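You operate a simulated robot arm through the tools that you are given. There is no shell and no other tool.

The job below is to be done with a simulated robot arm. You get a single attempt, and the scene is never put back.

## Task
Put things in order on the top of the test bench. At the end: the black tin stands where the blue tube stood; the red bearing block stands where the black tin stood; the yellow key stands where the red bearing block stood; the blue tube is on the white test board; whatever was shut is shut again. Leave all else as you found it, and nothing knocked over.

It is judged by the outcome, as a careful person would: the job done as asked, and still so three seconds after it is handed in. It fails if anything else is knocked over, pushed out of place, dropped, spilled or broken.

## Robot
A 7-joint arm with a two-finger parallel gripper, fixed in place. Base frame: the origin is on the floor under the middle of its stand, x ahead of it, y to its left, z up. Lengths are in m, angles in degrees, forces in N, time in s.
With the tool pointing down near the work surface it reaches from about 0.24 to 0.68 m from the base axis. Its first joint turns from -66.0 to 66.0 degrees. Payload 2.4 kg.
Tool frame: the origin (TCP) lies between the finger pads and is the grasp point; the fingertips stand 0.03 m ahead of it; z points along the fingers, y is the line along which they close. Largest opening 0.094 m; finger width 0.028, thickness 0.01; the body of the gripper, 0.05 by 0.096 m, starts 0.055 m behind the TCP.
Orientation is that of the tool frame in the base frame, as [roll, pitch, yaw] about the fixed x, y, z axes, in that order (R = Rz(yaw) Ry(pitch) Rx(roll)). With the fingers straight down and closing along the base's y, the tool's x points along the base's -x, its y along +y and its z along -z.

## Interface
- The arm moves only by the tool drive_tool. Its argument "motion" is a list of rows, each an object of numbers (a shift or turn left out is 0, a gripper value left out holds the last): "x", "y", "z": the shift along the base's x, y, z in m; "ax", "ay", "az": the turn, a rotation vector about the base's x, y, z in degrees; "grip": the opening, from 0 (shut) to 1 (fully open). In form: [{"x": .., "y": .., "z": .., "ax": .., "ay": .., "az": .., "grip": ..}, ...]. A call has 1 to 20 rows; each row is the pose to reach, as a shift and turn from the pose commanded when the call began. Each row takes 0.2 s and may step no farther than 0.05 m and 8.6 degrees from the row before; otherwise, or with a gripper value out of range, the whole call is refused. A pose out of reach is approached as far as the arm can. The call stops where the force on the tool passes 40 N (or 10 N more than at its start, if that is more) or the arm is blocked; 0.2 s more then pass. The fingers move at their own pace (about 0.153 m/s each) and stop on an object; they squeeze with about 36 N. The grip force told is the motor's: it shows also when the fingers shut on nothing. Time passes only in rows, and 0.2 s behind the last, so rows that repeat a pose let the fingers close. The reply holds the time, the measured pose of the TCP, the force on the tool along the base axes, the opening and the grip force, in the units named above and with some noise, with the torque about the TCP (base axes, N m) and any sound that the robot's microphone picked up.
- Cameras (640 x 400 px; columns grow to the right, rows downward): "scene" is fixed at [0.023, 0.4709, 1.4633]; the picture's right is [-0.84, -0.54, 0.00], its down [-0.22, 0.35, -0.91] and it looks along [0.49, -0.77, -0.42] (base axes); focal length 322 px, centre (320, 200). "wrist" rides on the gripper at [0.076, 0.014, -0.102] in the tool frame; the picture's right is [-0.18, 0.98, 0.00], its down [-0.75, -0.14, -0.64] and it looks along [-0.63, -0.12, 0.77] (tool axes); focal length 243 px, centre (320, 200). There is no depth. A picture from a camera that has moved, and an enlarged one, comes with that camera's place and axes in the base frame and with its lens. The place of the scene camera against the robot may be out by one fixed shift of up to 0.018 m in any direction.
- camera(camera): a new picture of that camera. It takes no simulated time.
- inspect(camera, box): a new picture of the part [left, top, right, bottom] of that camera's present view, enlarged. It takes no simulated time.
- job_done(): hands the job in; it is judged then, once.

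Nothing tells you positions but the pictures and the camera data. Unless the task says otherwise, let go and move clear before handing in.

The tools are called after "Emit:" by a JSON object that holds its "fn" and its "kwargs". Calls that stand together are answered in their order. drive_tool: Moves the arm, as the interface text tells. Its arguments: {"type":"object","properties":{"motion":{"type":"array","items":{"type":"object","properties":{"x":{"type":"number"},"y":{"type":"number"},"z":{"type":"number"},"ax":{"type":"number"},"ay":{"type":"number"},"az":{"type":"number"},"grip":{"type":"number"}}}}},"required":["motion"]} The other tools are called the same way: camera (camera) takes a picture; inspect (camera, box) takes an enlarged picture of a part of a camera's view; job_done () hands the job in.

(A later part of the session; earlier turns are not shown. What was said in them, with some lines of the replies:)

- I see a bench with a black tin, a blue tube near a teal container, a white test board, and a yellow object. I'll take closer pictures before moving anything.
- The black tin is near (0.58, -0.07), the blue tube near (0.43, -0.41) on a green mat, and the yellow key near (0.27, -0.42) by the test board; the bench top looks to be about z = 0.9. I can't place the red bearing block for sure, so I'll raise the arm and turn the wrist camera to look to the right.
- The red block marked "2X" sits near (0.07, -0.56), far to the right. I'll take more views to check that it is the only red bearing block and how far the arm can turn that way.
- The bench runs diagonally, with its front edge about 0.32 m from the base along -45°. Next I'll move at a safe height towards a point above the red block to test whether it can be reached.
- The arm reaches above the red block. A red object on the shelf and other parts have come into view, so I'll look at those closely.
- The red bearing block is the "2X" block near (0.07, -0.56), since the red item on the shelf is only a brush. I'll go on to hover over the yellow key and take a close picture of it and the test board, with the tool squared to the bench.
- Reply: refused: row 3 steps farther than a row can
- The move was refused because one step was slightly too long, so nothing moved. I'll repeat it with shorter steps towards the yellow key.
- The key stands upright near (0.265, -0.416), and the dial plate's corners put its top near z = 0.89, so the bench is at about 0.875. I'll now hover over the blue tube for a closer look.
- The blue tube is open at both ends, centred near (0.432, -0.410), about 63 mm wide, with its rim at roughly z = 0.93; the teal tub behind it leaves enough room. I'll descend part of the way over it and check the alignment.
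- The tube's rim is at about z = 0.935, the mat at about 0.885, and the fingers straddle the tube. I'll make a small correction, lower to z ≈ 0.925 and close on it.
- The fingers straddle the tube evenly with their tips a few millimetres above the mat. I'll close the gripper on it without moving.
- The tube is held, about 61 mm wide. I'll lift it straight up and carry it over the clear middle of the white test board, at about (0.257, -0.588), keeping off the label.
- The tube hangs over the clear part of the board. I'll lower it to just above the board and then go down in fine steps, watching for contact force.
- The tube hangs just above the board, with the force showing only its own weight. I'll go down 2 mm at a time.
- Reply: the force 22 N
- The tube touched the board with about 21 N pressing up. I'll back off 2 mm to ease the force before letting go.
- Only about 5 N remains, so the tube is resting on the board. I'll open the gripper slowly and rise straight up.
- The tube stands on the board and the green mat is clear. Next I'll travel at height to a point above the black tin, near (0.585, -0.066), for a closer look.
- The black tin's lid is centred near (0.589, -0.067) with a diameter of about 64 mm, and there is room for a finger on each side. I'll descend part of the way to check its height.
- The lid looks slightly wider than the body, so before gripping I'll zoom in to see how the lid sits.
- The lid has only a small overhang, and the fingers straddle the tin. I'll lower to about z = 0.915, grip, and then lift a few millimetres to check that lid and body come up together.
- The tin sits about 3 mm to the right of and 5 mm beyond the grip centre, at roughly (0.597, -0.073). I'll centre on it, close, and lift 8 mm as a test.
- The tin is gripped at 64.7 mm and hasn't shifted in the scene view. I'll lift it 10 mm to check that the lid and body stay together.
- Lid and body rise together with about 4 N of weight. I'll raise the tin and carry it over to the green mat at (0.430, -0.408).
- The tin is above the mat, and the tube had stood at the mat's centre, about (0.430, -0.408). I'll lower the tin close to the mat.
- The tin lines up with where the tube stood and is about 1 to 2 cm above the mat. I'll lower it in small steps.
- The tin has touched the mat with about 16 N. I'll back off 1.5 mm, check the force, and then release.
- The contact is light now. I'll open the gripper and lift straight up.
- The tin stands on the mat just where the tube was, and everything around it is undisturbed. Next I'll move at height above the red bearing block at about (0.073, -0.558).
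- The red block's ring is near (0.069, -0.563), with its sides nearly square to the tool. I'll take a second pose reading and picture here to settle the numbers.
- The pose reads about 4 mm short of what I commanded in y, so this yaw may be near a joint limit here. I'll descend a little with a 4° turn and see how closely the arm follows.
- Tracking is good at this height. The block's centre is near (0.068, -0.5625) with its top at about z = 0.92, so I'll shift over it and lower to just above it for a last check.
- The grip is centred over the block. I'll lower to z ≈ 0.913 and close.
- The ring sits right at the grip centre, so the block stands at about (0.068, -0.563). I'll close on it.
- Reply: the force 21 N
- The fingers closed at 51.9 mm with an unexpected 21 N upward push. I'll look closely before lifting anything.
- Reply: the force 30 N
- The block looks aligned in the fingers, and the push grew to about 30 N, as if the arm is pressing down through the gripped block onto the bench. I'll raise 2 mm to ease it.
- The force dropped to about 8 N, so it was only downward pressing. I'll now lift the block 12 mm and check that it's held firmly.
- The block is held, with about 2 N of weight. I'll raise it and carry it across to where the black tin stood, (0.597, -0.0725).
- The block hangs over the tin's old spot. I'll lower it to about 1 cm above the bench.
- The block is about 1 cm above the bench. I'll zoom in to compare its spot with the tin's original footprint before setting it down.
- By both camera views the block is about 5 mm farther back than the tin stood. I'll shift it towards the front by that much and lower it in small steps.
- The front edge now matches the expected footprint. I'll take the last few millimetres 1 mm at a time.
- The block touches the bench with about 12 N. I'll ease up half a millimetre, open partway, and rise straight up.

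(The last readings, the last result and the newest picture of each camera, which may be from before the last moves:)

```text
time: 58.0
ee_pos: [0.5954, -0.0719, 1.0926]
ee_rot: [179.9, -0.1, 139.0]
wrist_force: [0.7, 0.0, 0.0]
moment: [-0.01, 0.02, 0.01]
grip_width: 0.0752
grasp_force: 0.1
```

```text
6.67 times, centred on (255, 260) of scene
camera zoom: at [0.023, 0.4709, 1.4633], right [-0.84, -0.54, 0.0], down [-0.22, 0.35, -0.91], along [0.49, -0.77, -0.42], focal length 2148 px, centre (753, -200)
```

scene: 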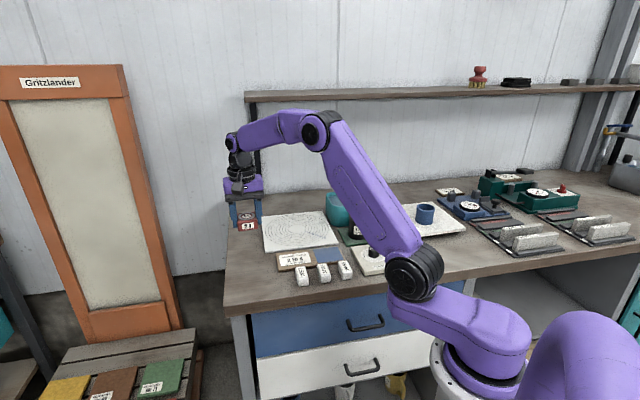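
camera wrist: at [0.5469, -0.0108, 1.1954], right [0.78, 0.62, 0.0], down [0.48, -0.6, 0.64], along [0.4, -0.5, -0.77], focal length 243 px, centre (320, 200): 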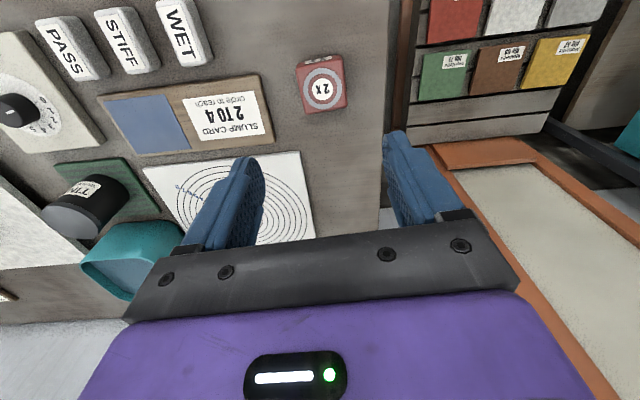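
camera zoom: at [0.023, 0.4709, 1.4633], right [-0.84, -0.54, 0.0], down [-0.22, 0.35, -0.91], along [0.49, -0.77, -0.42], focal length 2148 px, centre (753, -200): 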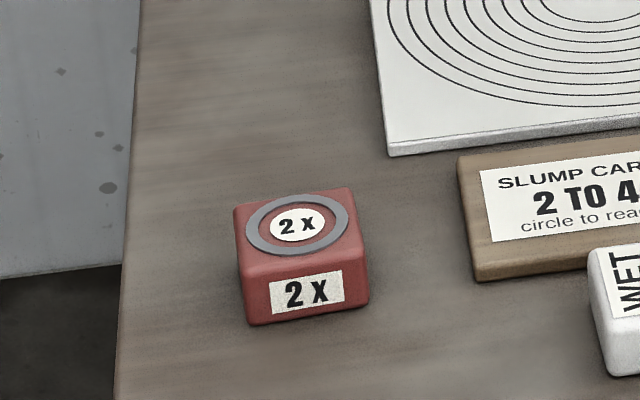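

The red block stands squarely on the tin's old spot. Now I'll move above the yellow key, turning the tool so the fingers will close across the narrow side of its handle, with a partial opening.

Emit:
{"fn": "drive_tool", "kwargs": {"motion": [{"x": -0.0299, "y": -0.0316, "az": -7.2}, {"x": -0.0598, "y": -0.0633, "az": -14.4}, {"x": -0.0897, "y": -0.0949, "az": -21.6}, {"x": -0.1196, "y": -0.1266, "az": -28.8}, {"x": -0.1495, "y": -0.1582, "az": -36}, {"x": -0.1794, "y": -0.1898, "az": -43.2}, {"x": -0.2093, "y": -0.2215, "az": -50.4}, {"x": -0.2392, "y": -0.2531, "az": -57.6}, {"x": -0.2691, "y": -0.2848, "az": -64.8}, {"x": -0.299, "y": -0.3164, "az": -72}, {"x": -0.329, "y": -0.348, "az": -79}, {"x": -0.329, "y": -0.348, "az": -79}]}}

Emit:
{"fn": "camera", "kwargs": {"camera": "wrist"}}

Emit:
{"fn": "inspect", "kwargs": {"camera": "wrist", "box": [200, 0, 440, 150]}}

Emit:
{"fn": "camera", "kwargs": {"camera": "scene"}}

```text
time: 60.6
ee_pos: [0.2639, -0.4195, 1.0934]
ee_rot: [180.0, 0.0, 59.9]
wrist_force: [-0.7, -0.3, 0.1]
moment: [0.02, 0.02, 0.02]
grip_width: 0.0754
grasp_force: 0.0
```

```text
taken
camera wrist: at [0.3157, -0.3605, 1.1958], right [0.76, -0.65, 0.0], down [-0.5, -0.58, 0.64], along [-0.42, -0.49, -0.77], focal length 243 px, centre (320, 200)
```

wrist: 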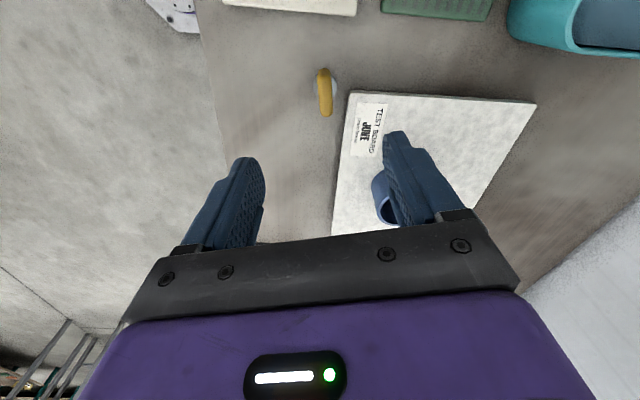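

```text
2.67 times, centred on (320, 75) of wrist
camera zoom: at [0.3157, -0.3605, 1.1958], right [0.76, -0.65, 0.0], down [-0.5, -0.58, 0.64], along [-0.42, -0.49, -0.77], focal length 647 px, centre (320, 533)
```

zoom: 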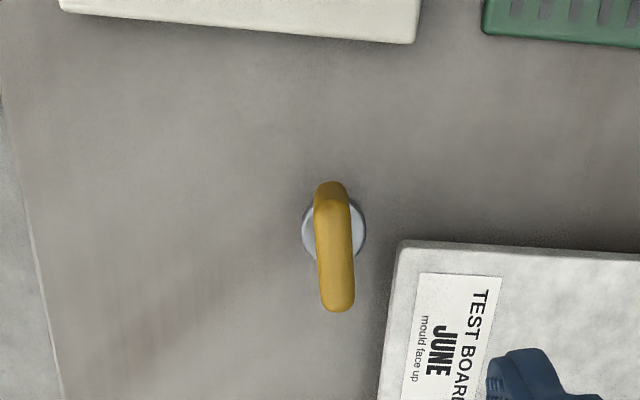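

```text
taken
```

scene: 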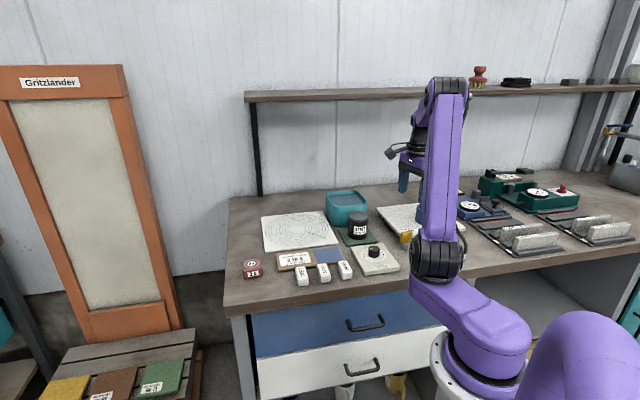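

The key's handle is about 15 mm by 42 mm, lying at a base angle of roughly 54°, and it stands on a round foot about 6 mm to the right of my grip centre. I'll correct position and angle, narrow the opening and go down partway.

Emit:
{"fn": "drive_tool", "kwargs": {"motion": [{"x": 0.002, "y": -0.002, "z": -0.03, "az": -3, "grip": 0.42}, {"x": 0.004, "y": -0.0047, "z": -0.06, "az": -6, "grip": 0.42}, {"x": 0.004, "y": -0.0047, "z": -0.09, "az": -6, "grip": 0.42}, {"x": 0.004, "y": -0.0047, "z": -0.09, "az": -6, "grip": 0.42}]}}

Emit:
{"fn": "camera", "kwargs": {"camera": "wrist"}}

Emit:
{"fn": "inspect", "kwargs": {"camera": "wrist", "box": [230, 70, 430, 195]}}

Emit:
{"fn": "inspect", "kwargs": {"camera": "scene", "box": [370, 160, 470, 260]}}

```text
time: 61.6
ee_pos: [0.2707, -0.4211, 1.002]
ee_rot: [-180.0, -0.1, 54.1]
wrist_force: [-1.1, 0.4, 0.0]
moment: [-0.01, 0.01, 0.01]
grip_width: 0.0397
grasp_force: 0.1
```

```text
taken
camera wrist: at [0.3261, -0.3666, 1.1039], right [0.69, -0.73, 0.0], down [-0.56, -0.53, 0.64], along [-0.47, -0.44, -0.77], focal length 243 px, centre (320, 200)
```

wrist: 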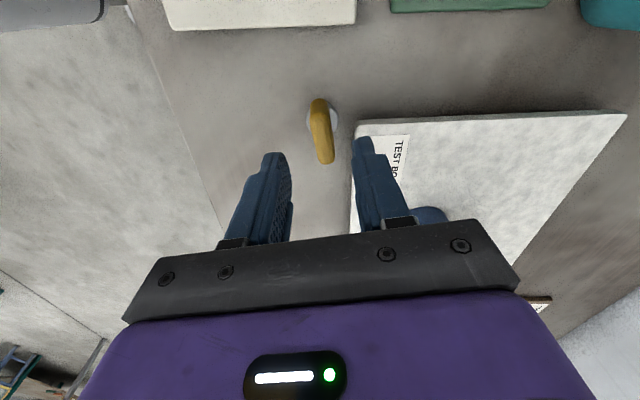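

```text
3.20 times, centred on (330, 132) of wrist
camera zoom: at [0.3261, -0.3666, 1.1039], right [0.69, -0.73, 0.0], down [-0.56, -0.53, 0.64], along [-0.47, -0.44, -0.77], focal length 776 px, centre (288, 416)
```

zoom: 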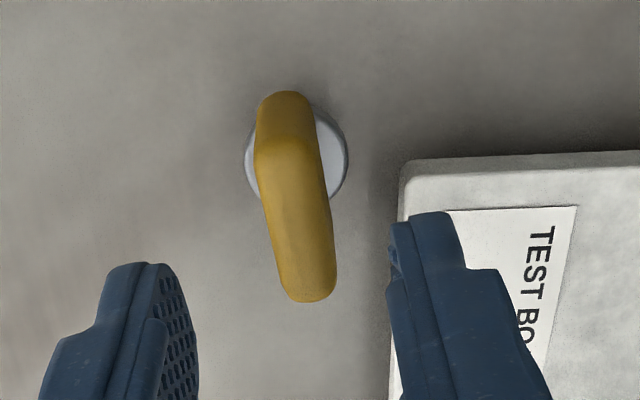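

```text
4.00 times, centred on (420, 210) of scene
camera zoom: at [0.023, 0.4709, 1.4633], right [-0.84, -0.54, 0.0], down [-0.22, 0.35, -0.91], along [0.49, -0.77, -0.42], focal length 1288 px, centre (-80, 160)
```

zoom: 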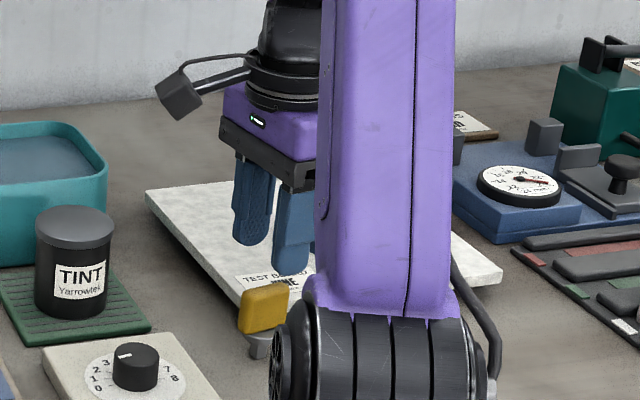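

The handle top is near z = 0.93 with the board edge about 3 cm to its right. I'll refine the alignment, narrow the opening a bit more, and come down to just above the handle.

Emit:
{"fn": "drive_tool", "kwargs": {"motion": [{"x": -0.0012, "y": -0.003, "z": -0.015, "az": -2, "grip": 0.34}, {"x": -0.0024, "y": -0.0061, "z": -0.03, "az": -2, "grip": 0.34}, {"x": -0.0024, "y": -0.0061, "z": -0.0365, "az": -2, "grip": 0.34}, {"x": -0.0024, "y": -0.0061, "z": -0.0365, "az": -2, "grip": 0.34}]}}

Emit:
{"fn": "camera", "kwargs": {"camera": "wrist"}}

Emit:
{"fn": "inspect", "kwargs": {"camera": "wrist", "box": [230, 80, 430, 205]}}

```text
time: 62.6
ee_pos: [0.2653, -0.4276, 0.9665]
ee_rot: [-180.0, 0.0, 52.1]
wrist_force: [-0.3, -0.1, -0.4]
moment: [0.0, 0.02, -0.03]
grip_width: 0.0321
grasp_force: 0.0
```

```text
taken
camera wrist: at [0.3237, -0.3747, 1.0697], right [0.66, -0.75, 0.0], down [-0.58, -0.51, 0.64], along [-0.48, -0.42, -0.77], focal length 243 px, centre (320, 200)
```

wrist: 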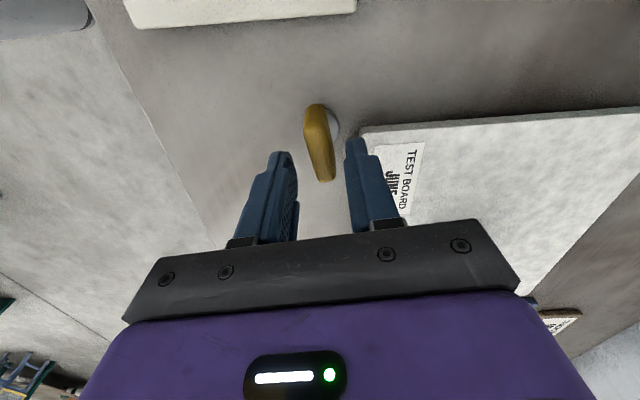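

```text
3.20 times, centred on (330, 142) of wrist
camera zoom: at [0.3237, -0.3747, 1.0697], right [0.66, -0.75, 0.0], down [-0.58, -0.51, 0.64], along [-0.48, -0.42, -0.77], focal length 776 px, centre (288, 384)
```

zoom: 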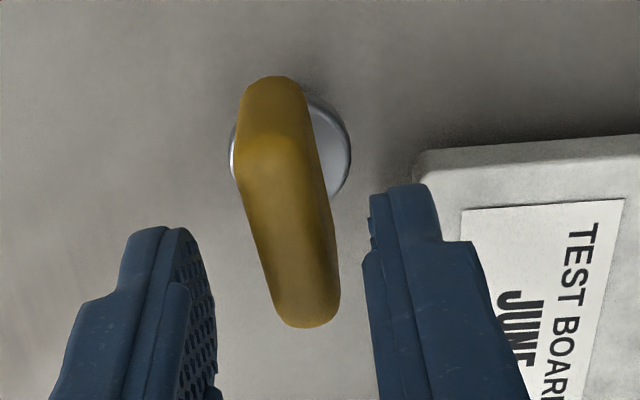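

The handle is well centred between the fingers. I'll narrow the opening to 26 mm to stay clear of the board, and lower to z ≈ 0.940.

Emit:
{"fn": "drive_tool", "kwargs": {"motion": [{"grip": 0.28}, {"z": -0.01, "grip": 0.28}, {"z": -0.02, "grip": 0.28}, {"z": -0.027, "grip": 0.28}, {"z": -0.027, "grip": 0.28}]}}

Emit:
{"fn": "camera", "kwargs": {"camera": "wrist"}}

Emit:
{"fn": "inspect", "kwargs": {"camera": "wrist", "box": [230, 90, 430, 215]}}

```text
time: 63.8
ee_pos: [0.2661, -0.4249, 0.9405]
ee_rot: [179.9, 0.1, 52.0]
wrist_force: [0.2, -0.1, 0.3]
moment: [0.0, 0.02, 0.02]
grip_width: 0.0262
grasp_force: 0.0
```

```text
taken
camera wrist: at [0.3253, -0.3738, 1.0426], right [0.66, -0.75, 0.0], down [-0.58, -0.51, 0.64], along [-0.48, -0.42, -0.77], focal length 243 px, centre (320, 200)
```

wrist: 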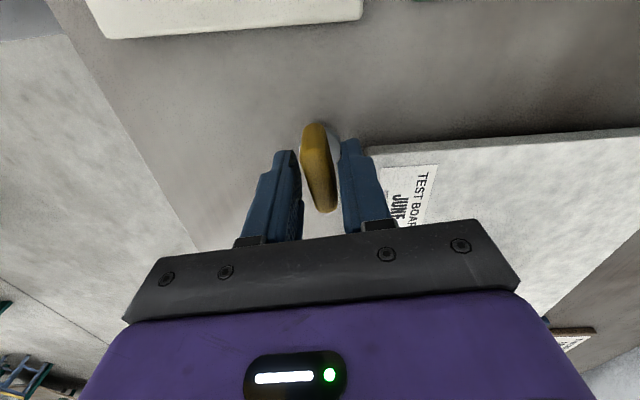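

```text
3.20 times, centred on (330, 152) of wrist
camera zoom: at [0.3253, -0.3738, 1.0426], right [0.66, -0.75, 0.0], down [-0.58, -0.51, 0.64], along [-0.48, -0.42, -0.77], focal length 776 px, centre (288, 352)
```

zoom: 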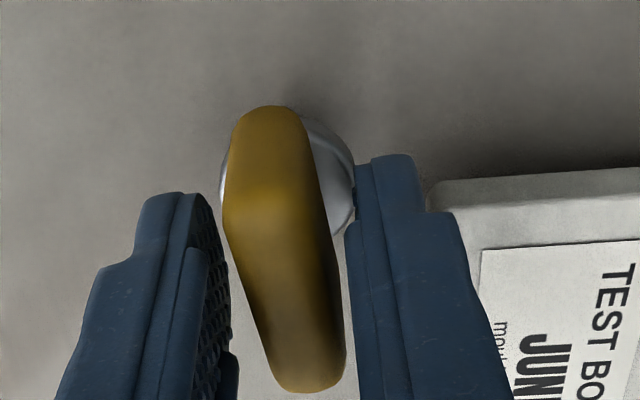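

The handle lies evenly between the fingers, about 4 mm beyond the pad centre. I'll slide 3.5 mm along the handle and close on it.

Emit:
{"fn": "drive_tool", "kwargs": {"motion": [{"x": -0.0026, "y": -0.0023, "grip": 0.28}, {"x": -0.0026, "y": -0.0023, "grip": 0.28}, {"x": -0.0026, "y": -0.0023, "grip": 0}, {"x": -0.0026, "y": -0.0023, "grip": 0}, {"x": -0.0026, "y": -0.0023, "grip": 0}]}}

Emit:
{"fn": "inspect", "kwargs": {"camera": "wrist", "box": [230, 90, 430, 215]}}

Emit:
{"fn": "inspect", "kwargs": {"camera": "scene", "box": [370, 180, 450, 260]}}

```text
time: 65.0
ee_pos: [0.2632, -0.4283, 0.9407]
ee_rot: [179.9, 0.0, 51.9]
wrist_force: [-0.4, -0.3, -0.3]
moment: [-0.02, -0.01, 0.03]
grip_width: 0.0174
grasp_force: 36.1
```

```text
3.20 times, centred on (330, 152) of wrist
camera zoom: at [0.322, -0.3768, 1.043], right [0.66, -0.75, 0.0], down [-0.58, -0.51, 0.64], along [-0.48, -0.42, -0.77], focal length 776 px, centre (288, 352)
```

zoom: 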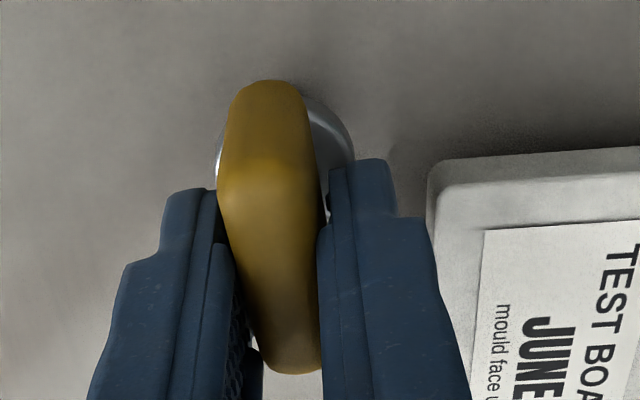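

```text
5.00 times, centred on (410, 220) of scene
camera zoom: at [0.023, 0.4709, 1.4633], right [-0.84, -0.54, 0.0], down [-0.22, 0.35, -0.91], along [0.49, -0.77, -0.42], focal length 1611 px, centre (-130, 100)
```

zoom: 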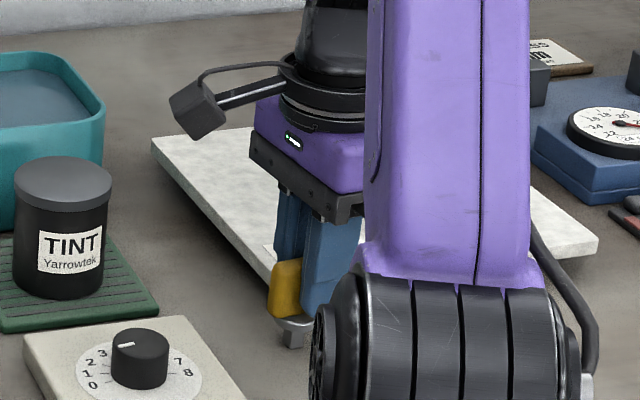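

The key is gripped at 17.4 mm with no side force. I'll lift it 15 mm and check that it hangs straight.

Emit:
{"fn": "drive_tool", "kwargs": {"motion": [{"z": 0.004}, {"z": 0.009}, {"z": 0.015}, {"z": 0.015}]}}

Emit:
{"fn": "inspect", "kwargs": {"camera": "wrist", "box": [230, 90, 430, 215]}}

Emit:
{"fn": "inspect", "kwargs": {"camera": "scene", "box": [370, 180, 450, 260]}}

```text
time: 66.0
ee_pos: [0.2639, -0.4268, 0.9538]
ee_rot: [180.0, -0.1, 52.0]
wrist_force: [-0.6, -0.4, 0.0]
moment: [0.05, -0.02, 0.01]
grip_width: 0.0174
grasp_force: 35.8
```

```text
3.20 times, centred on (330, 152) of wrist
camera zoom: at [0.3216, -0.3763, 1.0571], right [0.66, -0.75, 0.0], down [-0.58, -0.51, 0.64], along [-0.48, -0.42, -0.77], focal length 776 px, centre (288, 352)
```

zoom: 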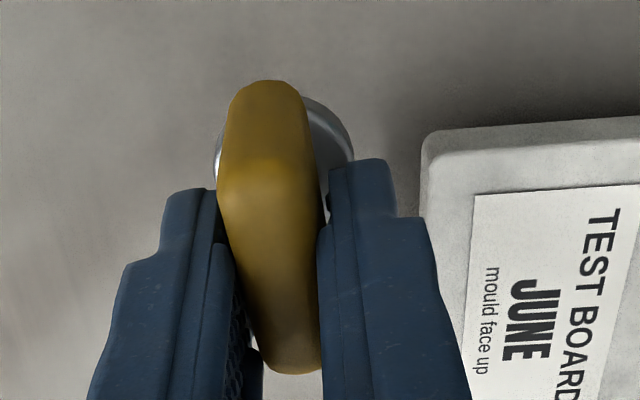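

```text
5.00 times, centred on (410, 220) of scene
camera zoom: at [0.023, 0.4709, 1.4633], right [-0.84, -0.54, 0.0], down [-0.22, 0.35, -0.91], along [0.49, -0.77, -0.42], focal length 1611 px, centre (-130, 100)
```

zoom: 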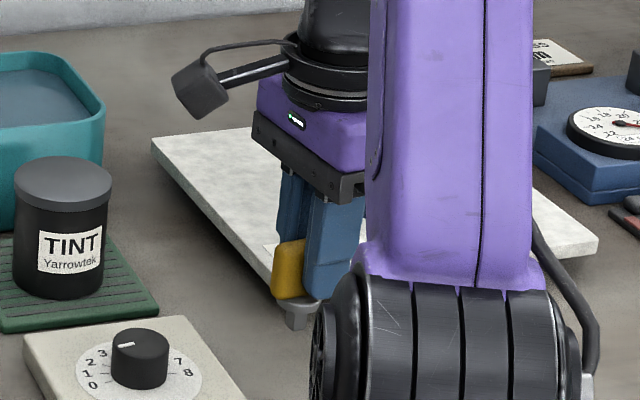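

The key hangs straight. I'll raise it and carry it, in front of the test board, to where the red block stood at about (0.069, -0.5635).

Emit:
{"fn": "drive_tool", "kwargs": {"motion": [{"z": 0.04}, {"z": 0.08}, {"x": -0.0325, "y": -0.0224, "z": 0.08}, {"x": -0.065, "y": -0.0448, "z": 0.08}, {"x": -0.0975, "y": -0.0673, "z": 0.08}, {"x": -0.13, "y": -0.0897, "z": 0.08}, {"x": -0.1625, "y": -0.1121, "z": 0.08}, {"x": -0.1951, "y": -0.1346, "z": 0.08}, {"x": -0.1951, "y": -0.1346, "z": 0.08}]}}

Emit:
{"fn": "camera", "kwargs": {"camera": "wrist"}}

Emit:
{"fn": "camera", "kwargs": {"camera": "scene"}}

Emit:
{"fn": "inspect", "kwargs": {"camera": "scene", "box": [440, 170, 640, 295]}}

```text
time: 68.0
ee_pos: [0.0673, -0.5648, 1.0364]
ee_rot: [180.0, 0.0, 51.9]
wrist_force: [-0.1, -0.4, -1.0]
moment: [-0.02, 0.03, 0.0]
grip_width: 0.0173
grasp_force: 35.9
```

```text
taken
camera wrist: at [0.1257, -0.5115, 1.1392], right [0.66, -0.75, 0.0], down [-0.57, -0.51, 0.64], along [-0.48, -0.42, -0.77], focal length 243 px, centre (320, 200)
```

wrist: 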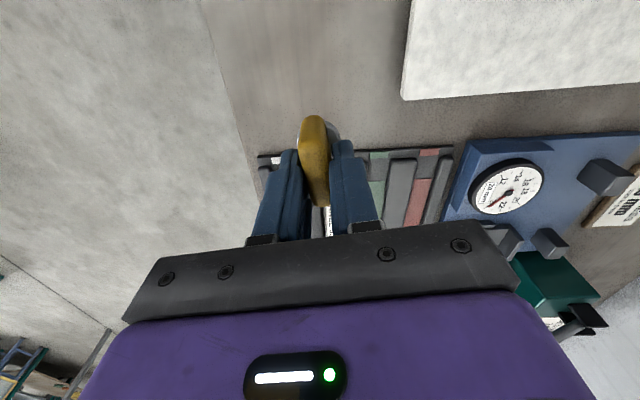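

```text
taken
```

scene: 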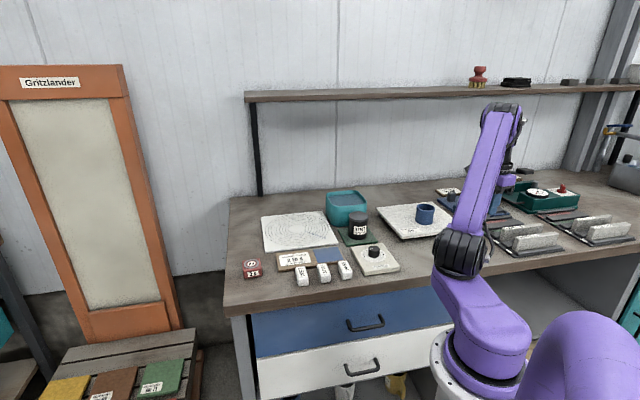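

```text
3.20 times, centred on (540, 232) of scene
camera zoom: at [0.023, 0.4709, 1.4633], right [-0.84, -0.54, 0.0], down [-0.22, 0.35, -0.91], along [0.49, -0.77, -0.42], focal length 1031 px, centre (-384, 96)
```

zoom: 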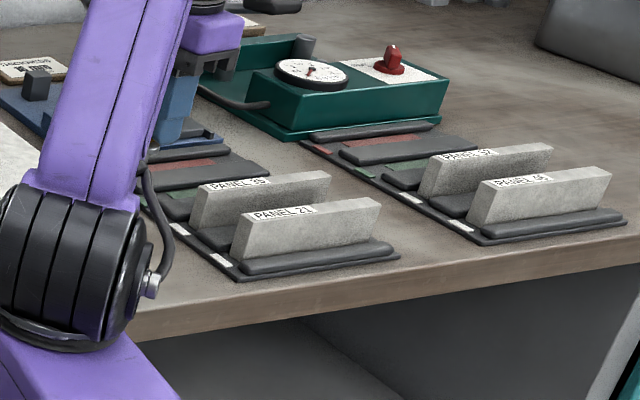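

The key is above the red block's old place with the panel rack safely beyond it. I'll lower it to about 1.5 cm above the bench.

Emit:
{"fn": "drive_tool", "kwargs": {"motion": [{"z": -0.025}, {"z": -0.05}, {"z": -0.07}, {"z": -0.08}, {"z": -0.08}]}}

Emit:
{"fn": "camera", "kwargs": {"camera": "wrist"}}

Emit:
{"fn": "inspect", "kwargs": {"camera": "wrist", "box": [230, 90, 430, 215]}}

Emit:
{"fn": "inspect", "kwargs": {"camera": "scene", "box": [440, 190, 540, 290]}}

```text
time: 69.2
ee_pos: [0.0672, -0.5643, 0.9528]
ee_rot: [180.0, 0.0, 52.0]
wrist_force: [0.1, 0.5, -0.3]
moment: [0.0, 0.01, -0.02]
grip_width: 0.0176
grasp_force: 36.4
```

```text
taken
camera wrist: at [0.1262, -0.5122, 1.0556], right [0.66, -0.75, 0.0], down [-0.58, -0.51, 0.64], along [-0.48, -0.42, -0.77], focal length 243 px, centre (320, 200)
```

wrist: 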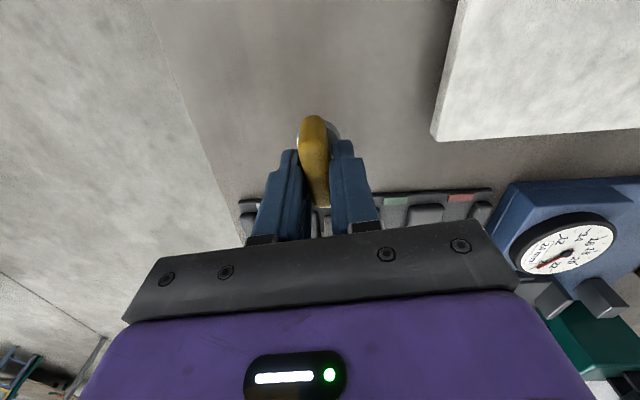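

```text
3.20 times, centred on (330, 152) of wrist
camera zoom: at [0.1262, -0.5122, 1.0556], right [0.66, -0.75, 0.0], down [-0.58, -0.51, 0.64], along [-0.48, -0.42, -0.77], focal length 776 px, centre (288, 352)
```

zoom: 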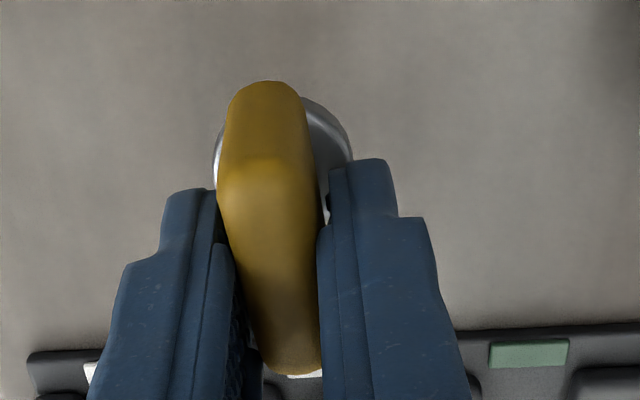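

```text
4.00 times, centred on (490, 240) of scene
camera zoom: at [0.023, 0.4709, 1.4633], right [-0.84, -0.54, 0.0], down [-0.22, 0.35, -0.91], along [0.49, -0.77, -0.42], focal length 1288 px, centre (-360, 40)
```

zoom: 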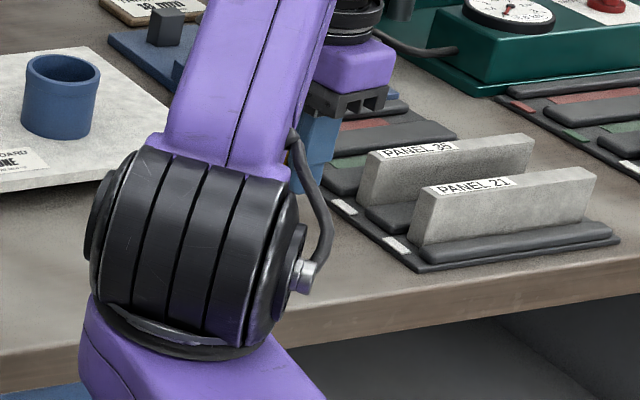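

The rack edge is about 6 cm beyond the key, so there is plenty of room. I'll lower in 2 mm steps and then finer ones.

Emit:
{"fn": "drive_tool", "kwargs": {"motion": [{"z": -0.002}, {"z": -0.004}, {"z": -0.006}, {"z": -0.008}, {"z": -0.01}, {"z": -0.011}, {"z": -0.011}]}}

```text
time: 70.8
ee_pos: [0.0694, -0.5635, 0.9434]
ee_rot: [-180.0, -0.1, 52.1]
wrist_force: [-0.8, -0.9, -0.2]
moment: [-0.02, 0.01, -0.02]
grip_width: 0.0175
grasp_force: 36.1
```

Emit:
{"fn": "drive_tool", "kwargs": {"motion": [{"z": -0.001}, {"z": -0.002}, {"z": -0.002}]}}

```text
time: 71.6
ee_pos: [0.0684, -0.5645, 0.9419]
ee_rot: [-180.0, 0.0, 52.0]
wrist_force: [0.3, 0.8, -1.0]
moment: [0.01, 0.02, -0.04]
grip_width: 0.0175
grasp_force: 36.0
```

Emit:
{"fn": "drive_tool", "kwargs": {"motion": [{"z": -0.001}, {"z": -0.002}, {"z": -0.002}]}}

```text
time: 72.4
ee_pos: [0.0673, -0.5628, 0.9416]
ee_rot: [-179.9, -0.1, 51.9]
wrist_force: [0.1, 0.0, 5.2]
moment: [0.06, 0.04, 0.01]
grip_width: 0.0174
grasp_force: 35.9
```

The key touches the bench with a light 5 N. I'll open the fingers slightly and check that it stays upright.

Emit:
{"fn": "drive_tool", "kwargs": {"motion": [{"grip": 0.2}, {"grip": 0.25}, {"grip": 0.32}, {"grip": 0.36}, {"grip": 0.36}]}}

Emit:
{"fn": "inspect", "kwargs": {"camera": "wrist", "box": [230, 90, 430, 215]}}

```text
time: 73.6
ee_pos: [0.0687, -0.5634, 0.9401]
ee_rot: [-179.9, -0.1, 52.0]
wrist_force: [-0.6, -0.2, 0.4]
moment: [-0.02, -0.01, -0.01]
grip_width: 0.0339
grasp_force: 0.0
```

```text
3.20 times, centred on (330, 152) of wrist
camera zoom: at [0.1267, -0.5109, 1.0425], right [0.66, -0.75, 0.0], down [-0.58, -0.51, 0.64], along [-0.48, -0.42, -0.77], focal length 776 px, centre (288, 352)
```

zoom: 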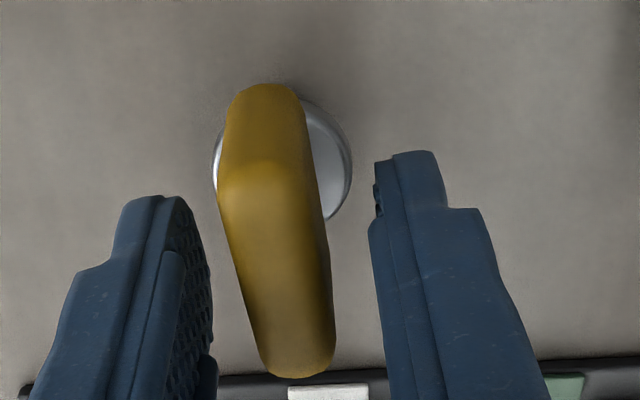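

The key stands upright and free between the open fingers. I'll rise straight up, well clear of it, and check the whole scene.

Emit:
{"fn": "drive_tool", "kwargs": {"motion": [{"z": 0.015}, {"z": 0.035}, {"z": 0.07}, {"z": 0.11}, {"z": 0.15}, {"z": 0.19}, {"z": 0.19}]}}

Emit:
{"fn": "camera", "kwargs": {"camera": "wrist"}}

Emit:
{"fn": "inspect", "kwargs": {"camera": "wrist", "box": [200, 0, 440, 150]}}

```text
time: 75.2
ee_pos: [0.0714, -0.5588, 1.129]
ee_rot: [-179.9, 0.0, 51.9]
wrist_force: [0.4, -0.1, 0.1]
moment: [0.0, 0.0, -0.01]
grip_width: 0.0334
grasp_force: 0.1
```

```text
taken
camera wrist: at [0.1296, -0.5079, 1.2312], right [0.66, -0.75, 0.0], down [-0.58, -0.51, 0.64], along [-0.48, -0.42, -0.77], focal length 243 px, centre (320, 200)
```

wrist: 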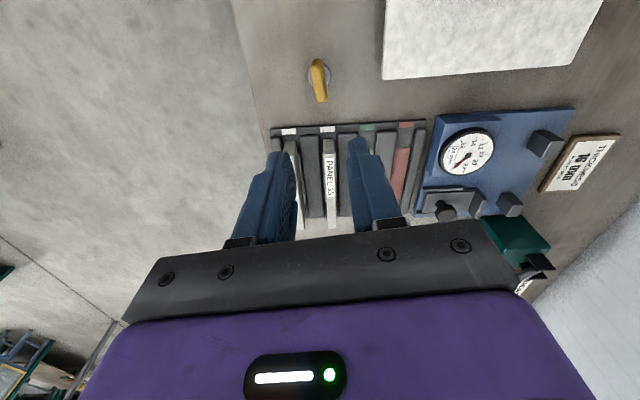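

```text
2.67 times, centred on (320, 75) of wrist
camera zoom: at [0.1296, -0.5079, 1.2312], right [0.66, -0.75, 0.0], down [-0.58, -0.51, 0.64], along [-0.48, -0.42, -0.77], focal length 647 px, centre (320, 533)
```

zoom: 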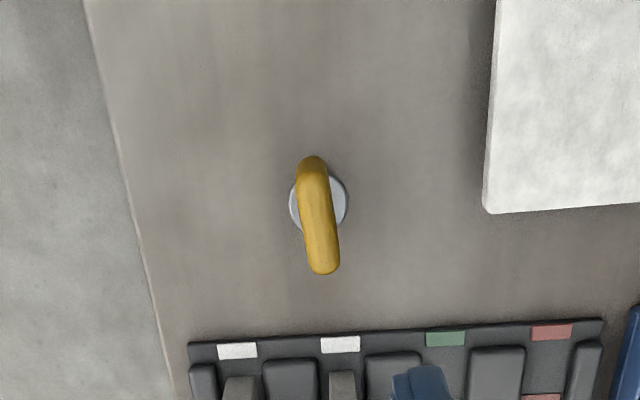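

The key stands on the red block's old spot. I'll move the arm up and away so the scene camera can see everything, and then compare with the start.

Emit:
{"fn": "drive_tool", "kwargs": {"motion": [{"x": 0.0231, "y": 0.0363, "z": 0.017, "az": 7}, {"x": 0.0462, "y": 0.0727, "z": 0.034, "az": 14}, {"x": 0.0693, "y": 0.109, "z": 0.051, "az": 21}, {"x": 0.0924, "y": 0.1454, "z": 0.068, "az": 28}, {"x": 0.1155, "y": 0.1817, "z": 0.085, "az": 35}, {"x": 0.1386, "y": 0.218, "z": 0.102, "az": 42}, {"x": 0.1617, "y": 0.2544, "z": 0.119, "az": 49}, {"x": 0.1848, "y": 0.2907, "z": 0.136, "az": 56}, {"x": 0.2079, "y": 0.3271, "z": 0.153, "az": 63}, {"x": 0.231, "y": 0.3635, "z": 0.17, "az": 70}, {"x": 0.231, "y": 0.3635, "z": 0.17, "az": 70, "grip": 1}]}}

Emit:
{"fn": "camera", "kwargs": {"camera": "scene"}}

Emit:
{"fn": "inspect", "kwargs": {"camera": "scene", "box": [220, 170, 420, 295]}}

Emit:
{"fn": "inspect", "kwargs": {"camera": "scene", "box": [440, 170, 640, 295]}}

Emit:
{"fn": "camera", "kwargs": {"camera": "wrist"}}

```text
time: 77.6
ee_pos: [0.2996, -0.1979, 1.2987]
ee_rot: [-179.9, 0.0, 122.1]
wrist_force: [-0.8, -0.7, 0.4]
moment: [0.0, 0.0, -0.02]
grip_width: 0.0938
grasp_force: 0.0
```

```text
taken
```

scene: 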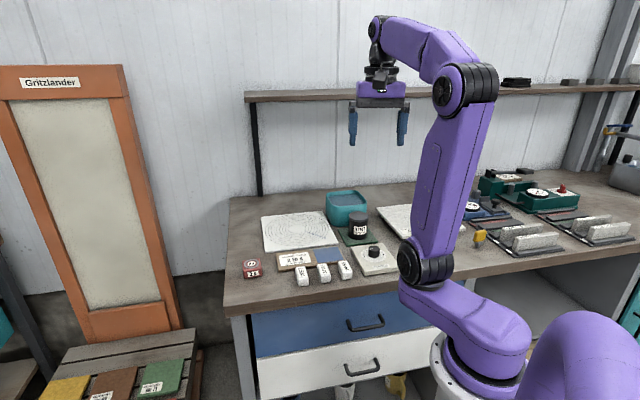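

```text
3.20 times, centred on (320, 232) of scene
camera zoom: at [0.023, 0.471, 1.4633], right [-0.84, -0.54, 0.0], down [-0.22, 0.35, -0.91], along [0.49, -0.77, -0.42], focal length 1031 px, centre (320, 96)
```

zoom: 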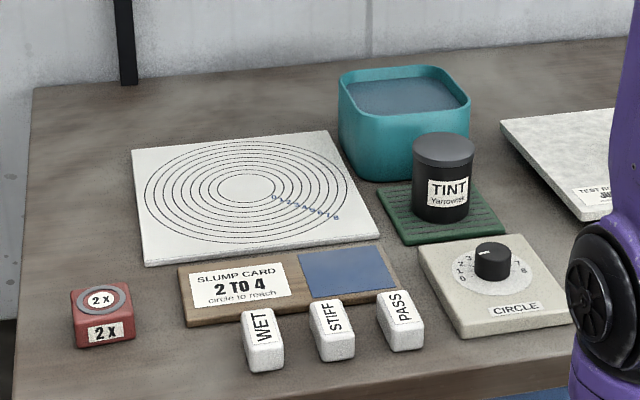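

```text
3.20 times, centred on (540, 232) of scene
camera zoom: at [0.023, 0.471, 1.4633], right [-0.84, -0.54, 0.0], down [-0.22, 0.35, -0.91], along [0.49, -0.77, -0.42], focal length 1031 px, centre (-384, 96)
```

zoom: 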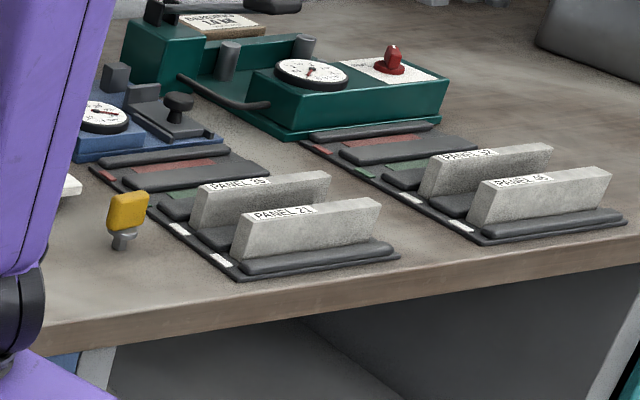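

```text
taken
camera wrist: at [0.2721, -0.1251, 1.4004], right [0.93, 0.37, 0.0], down [0.28, -0.71, 0.64], along [0.23, -0.6, -0.77], focal length 243 px, centre (320, 200)
```

wrist: 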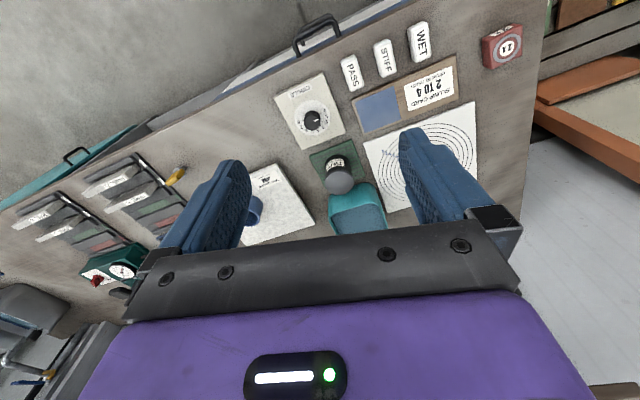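

The key, tin and block are all in place and the drawers are shut. I'll swing the arm aside a little for one clear last view of the test board and tube.

Emit:
{"fn": "drive_tool", "kwargs": {"motion": [{"x": 0.03, "y": 0.035}, {"x": 0.06, "y": 0.07}, {"x": 0.09, "y": 0.105}, {"x": 0.12, "y": 0.14}, {"x": 0.14, "y": 0.175}, {"x": 0.15, "y": 0.21}, {"x": 0.15, "y": 0.21}]}}

Emit:
{"fn": "camera", "kwargs": {"camera": "scene"}}

Emit:
{"fn": "inspect", "kwargs": {"camera": "scene", "box": [360, 165, 520, 265]}}

Emit:
{"fn": "inspect", "kwargs": {"camera": "scene", "box": [220, 170, 420, 295]}}

```text
time: 79.2
ee_pos: [0.4453, 0.0083, 1.297]
ee_rot: [179.9, 0.0, 122.0]
wrist_force: [0.1, -0.7, -0.2]
moment: [0.03, 0.02, 0.02]
grip_width: 0.0944
grasp_force: 0.0
```

```text
taken
```

scene: 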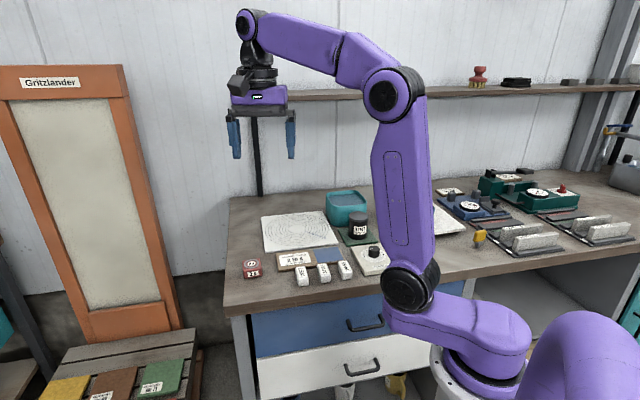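

```text
4.00 times, centred on (440, 215) of scene
camera zoom: at [0.023, 0.471, 1.4633], right [-0.84, -0.54, 0.0], down [-0.22, 0.35, -0.91], along [0.49, -0.77, -0.42], focal length 1288 px, centre (-160, 140)
```

zoom: 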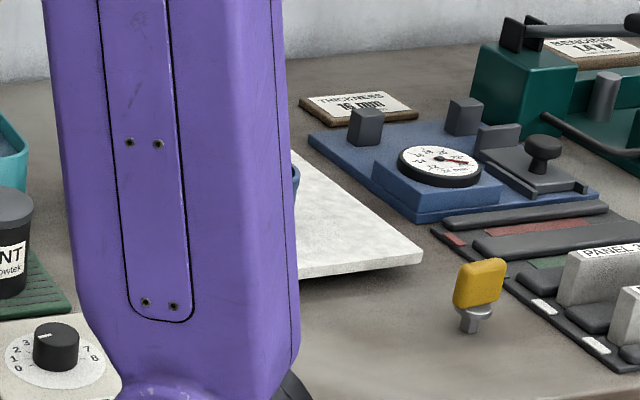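

```text
3.20 times, centred on (320, 232) of scene
camera zoom: at [0.023, 0.471, 1.4633], right [-0.84, -0.54, 0.0], down [-0.22, 0.35, -0.91], along [0.49, -0.77, -0.42], focal length 1031 px, centre (320, 96)
```

zoom: 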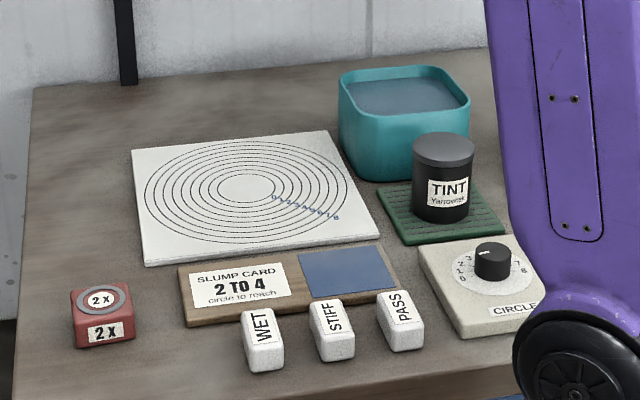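

The arm still hides the tube from the scene camera, so I'll check it with the wrist camera.

Emit:
{"fn": "camera", "kwargs": {"camera": "wrist"}}

Emit:
{"fn": "drive_tool", "kwargs": {"motion": [{"x": -0.04, "y": -0.02, "az": -6}, {"x": -0.08, "y": -0.04, "az": -12}, {"x": -0.12, "y": -0.06, "az": -18}, {"x": -0.15, "y": -0.08, "az": -24}, {"x": -0.15, "y": -0.08, "az": -24}]}}

Emit:
{"fn": "camera", "kwargs": {"camera": "wrist"}}

Emit:
{"fn": "camera", "kwargs": {"camera": "scene"}}

```text
taken
camera wrist: at [0.4169, 0.0817, 1.4009], right [0.93, 0.36, 0.0], down [0.28, -0.71, 0.64], along [0.23, -0.6, -0.77], focal length 243 px, centre (320, 200)
```

wrist: 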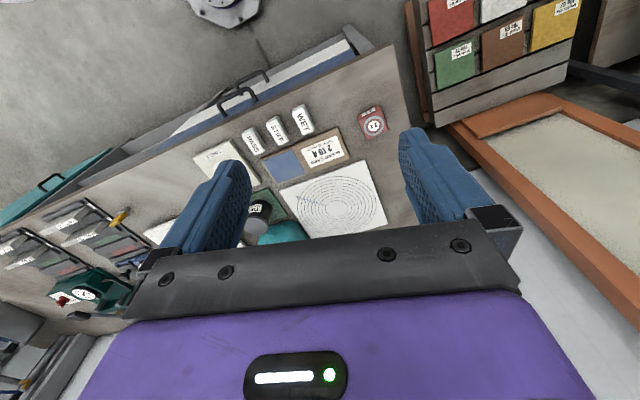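

```text
time: 80.4
ee_pos: [0.2957, -0.0703, 1.299]
ee_rot: [-180.0, 0.0, 97.9]
wrist_force: [0.0, -0.9, 1.1]
moment: [0.02, 0.0, 0.0]
grip_width: 0.094
grasp_force: 0.1
```

```text
taken
camera wrist: at [0.3001, 0.008, 1.4014], right [1.0, -0.05, 0.0], down [-0.04, -0.77, 0.64], along [-0.03, -0.64, -0.77], focal length 243 px, centre (320, 200)
```

wrist: 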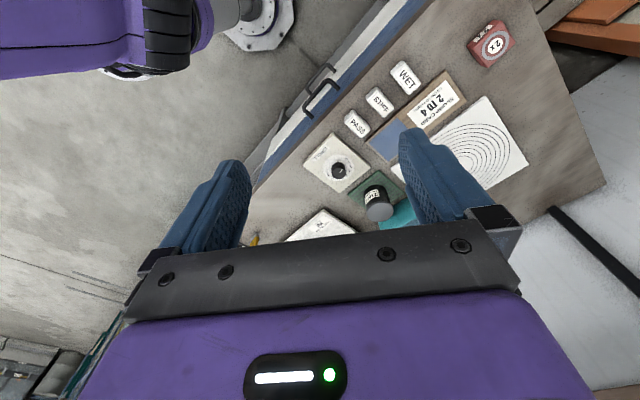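

```text
taken
```

scene: 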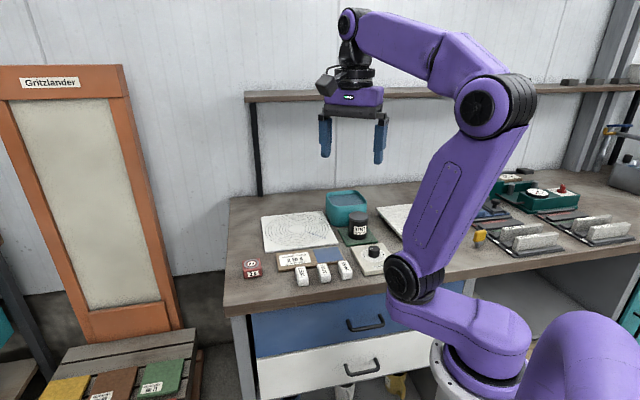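

Everything visible is in order. I'll move once more at a safe height to see the tube on the board from above.

Emit:
{"fn": "drive_tool", "kwargs": {"motion": [{"x": -0.0044, "y": -0.0444, "z": -0.0089, "az": 3.3}, {"x": -0.0089, "y": -0.0889, "z": -0.0178, "az": 6.7}, {"x": -0.0133, "y": -0.1333, "z": -0.0267, "az": 10}, {"x": -0.0178, "y": -0.1778, "z": -0.0356, "az": 13.3}, {"x": -0.0222, "y": -0.2222, "z": -0.0444, "az": 16.7}, {"x": -0.0267, "y": -0.2667, "z": -0.0533, "az": 20}, {"x": -0.0311, "y": -0.3111, "z": -0.0622, "az": 23.3}, {"x": -0.0356, "y": -0.3556, "z": -0.0711, "az": 26.7}, {"x": -0.04, "y": -0.4, "z": -0.08, "az": 30}, {"x": -0.04, "y": -0.4, "z": -0.08, "az": 30}]}}

Emit:
{"fn": "camera", "kwargs": {"camera": "wrist"}}

Emit:
{"fn": "inspect", "kwargs": {"camera": "scene", "box": [360, 165, 520, 265]}}

```text
time: 82.6
ee_pos: [0.2612, -0.4718, 1.2203]
ee_rot: [180.0, -0.1, 128.0]
wrist_force: [-0.2, 0.3, -0.4]
moment: [0.02, 0.0, 0.01]
grip_width: 0.0943
grasp_force: 0.2
```

```text
taken
camera wrist: at [0.2259, -0.4017, 1.3218], right [0.89, 0.46, 0.0], down [0.35, -0.68, 0.64], along [0.3, -0.57, -0.77], focal length 243 px, centre (320, 200)
```

wrist: 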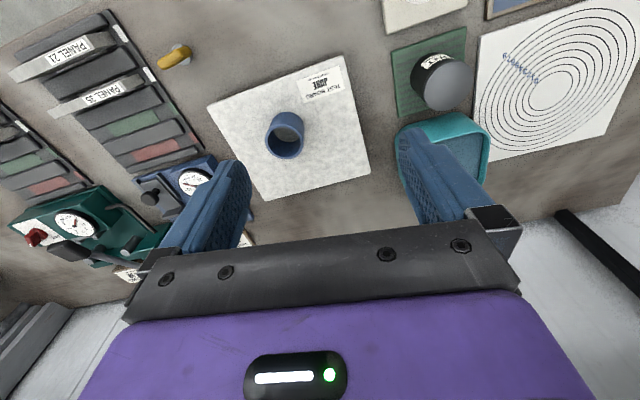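

```text
4.00 times, centred on (440, 215) of scene
camera zoom: at [0.023, 0.4709, 1.4633], right [-0.84, -0.54, 0.0], down [-0.22, 0.35, -0.91], along [0.49, -0.77, -0.42], focal length 1288 px, centre (-160, 140)
```

zoom: 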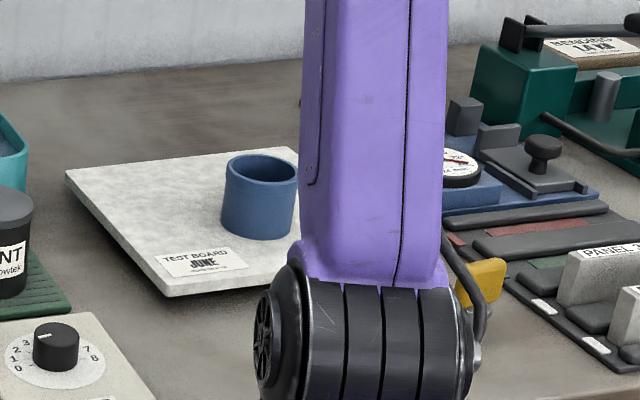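

The blue tube stands on the white test board, the tin is on the mat where the tube was, the red block is where the tin was, and the key is where the red block was. Nothing else has moved, the drawers and the tin's lid are shut, and the arm is clear, so I'm handing the job in.

Emit:
{"fn": "job_done", "kwargs": {}}

```text
The job is handed in.
```

The job is handed in. The last camera views showed the bench top arranged as you asked:

- **Blue tube:** it stands upright on the clear part of the white test board, off the label.
- **Black tin:** it stands at the centre of the green mat, where the tube stood, with its lid on.
- **Red bearing block:** it stands where the tin stood. By the scene camera it is within a few millimetres of that spot.
- **Yellow key:** it stands upright where the red block stood, within about 5 mm.

I opened nothing: the drawers and the tin's lid stayed shut throughout. Nothing was knocked over or dropped, and I saw nothing else moved. The gripper is empty and clear above the bench.
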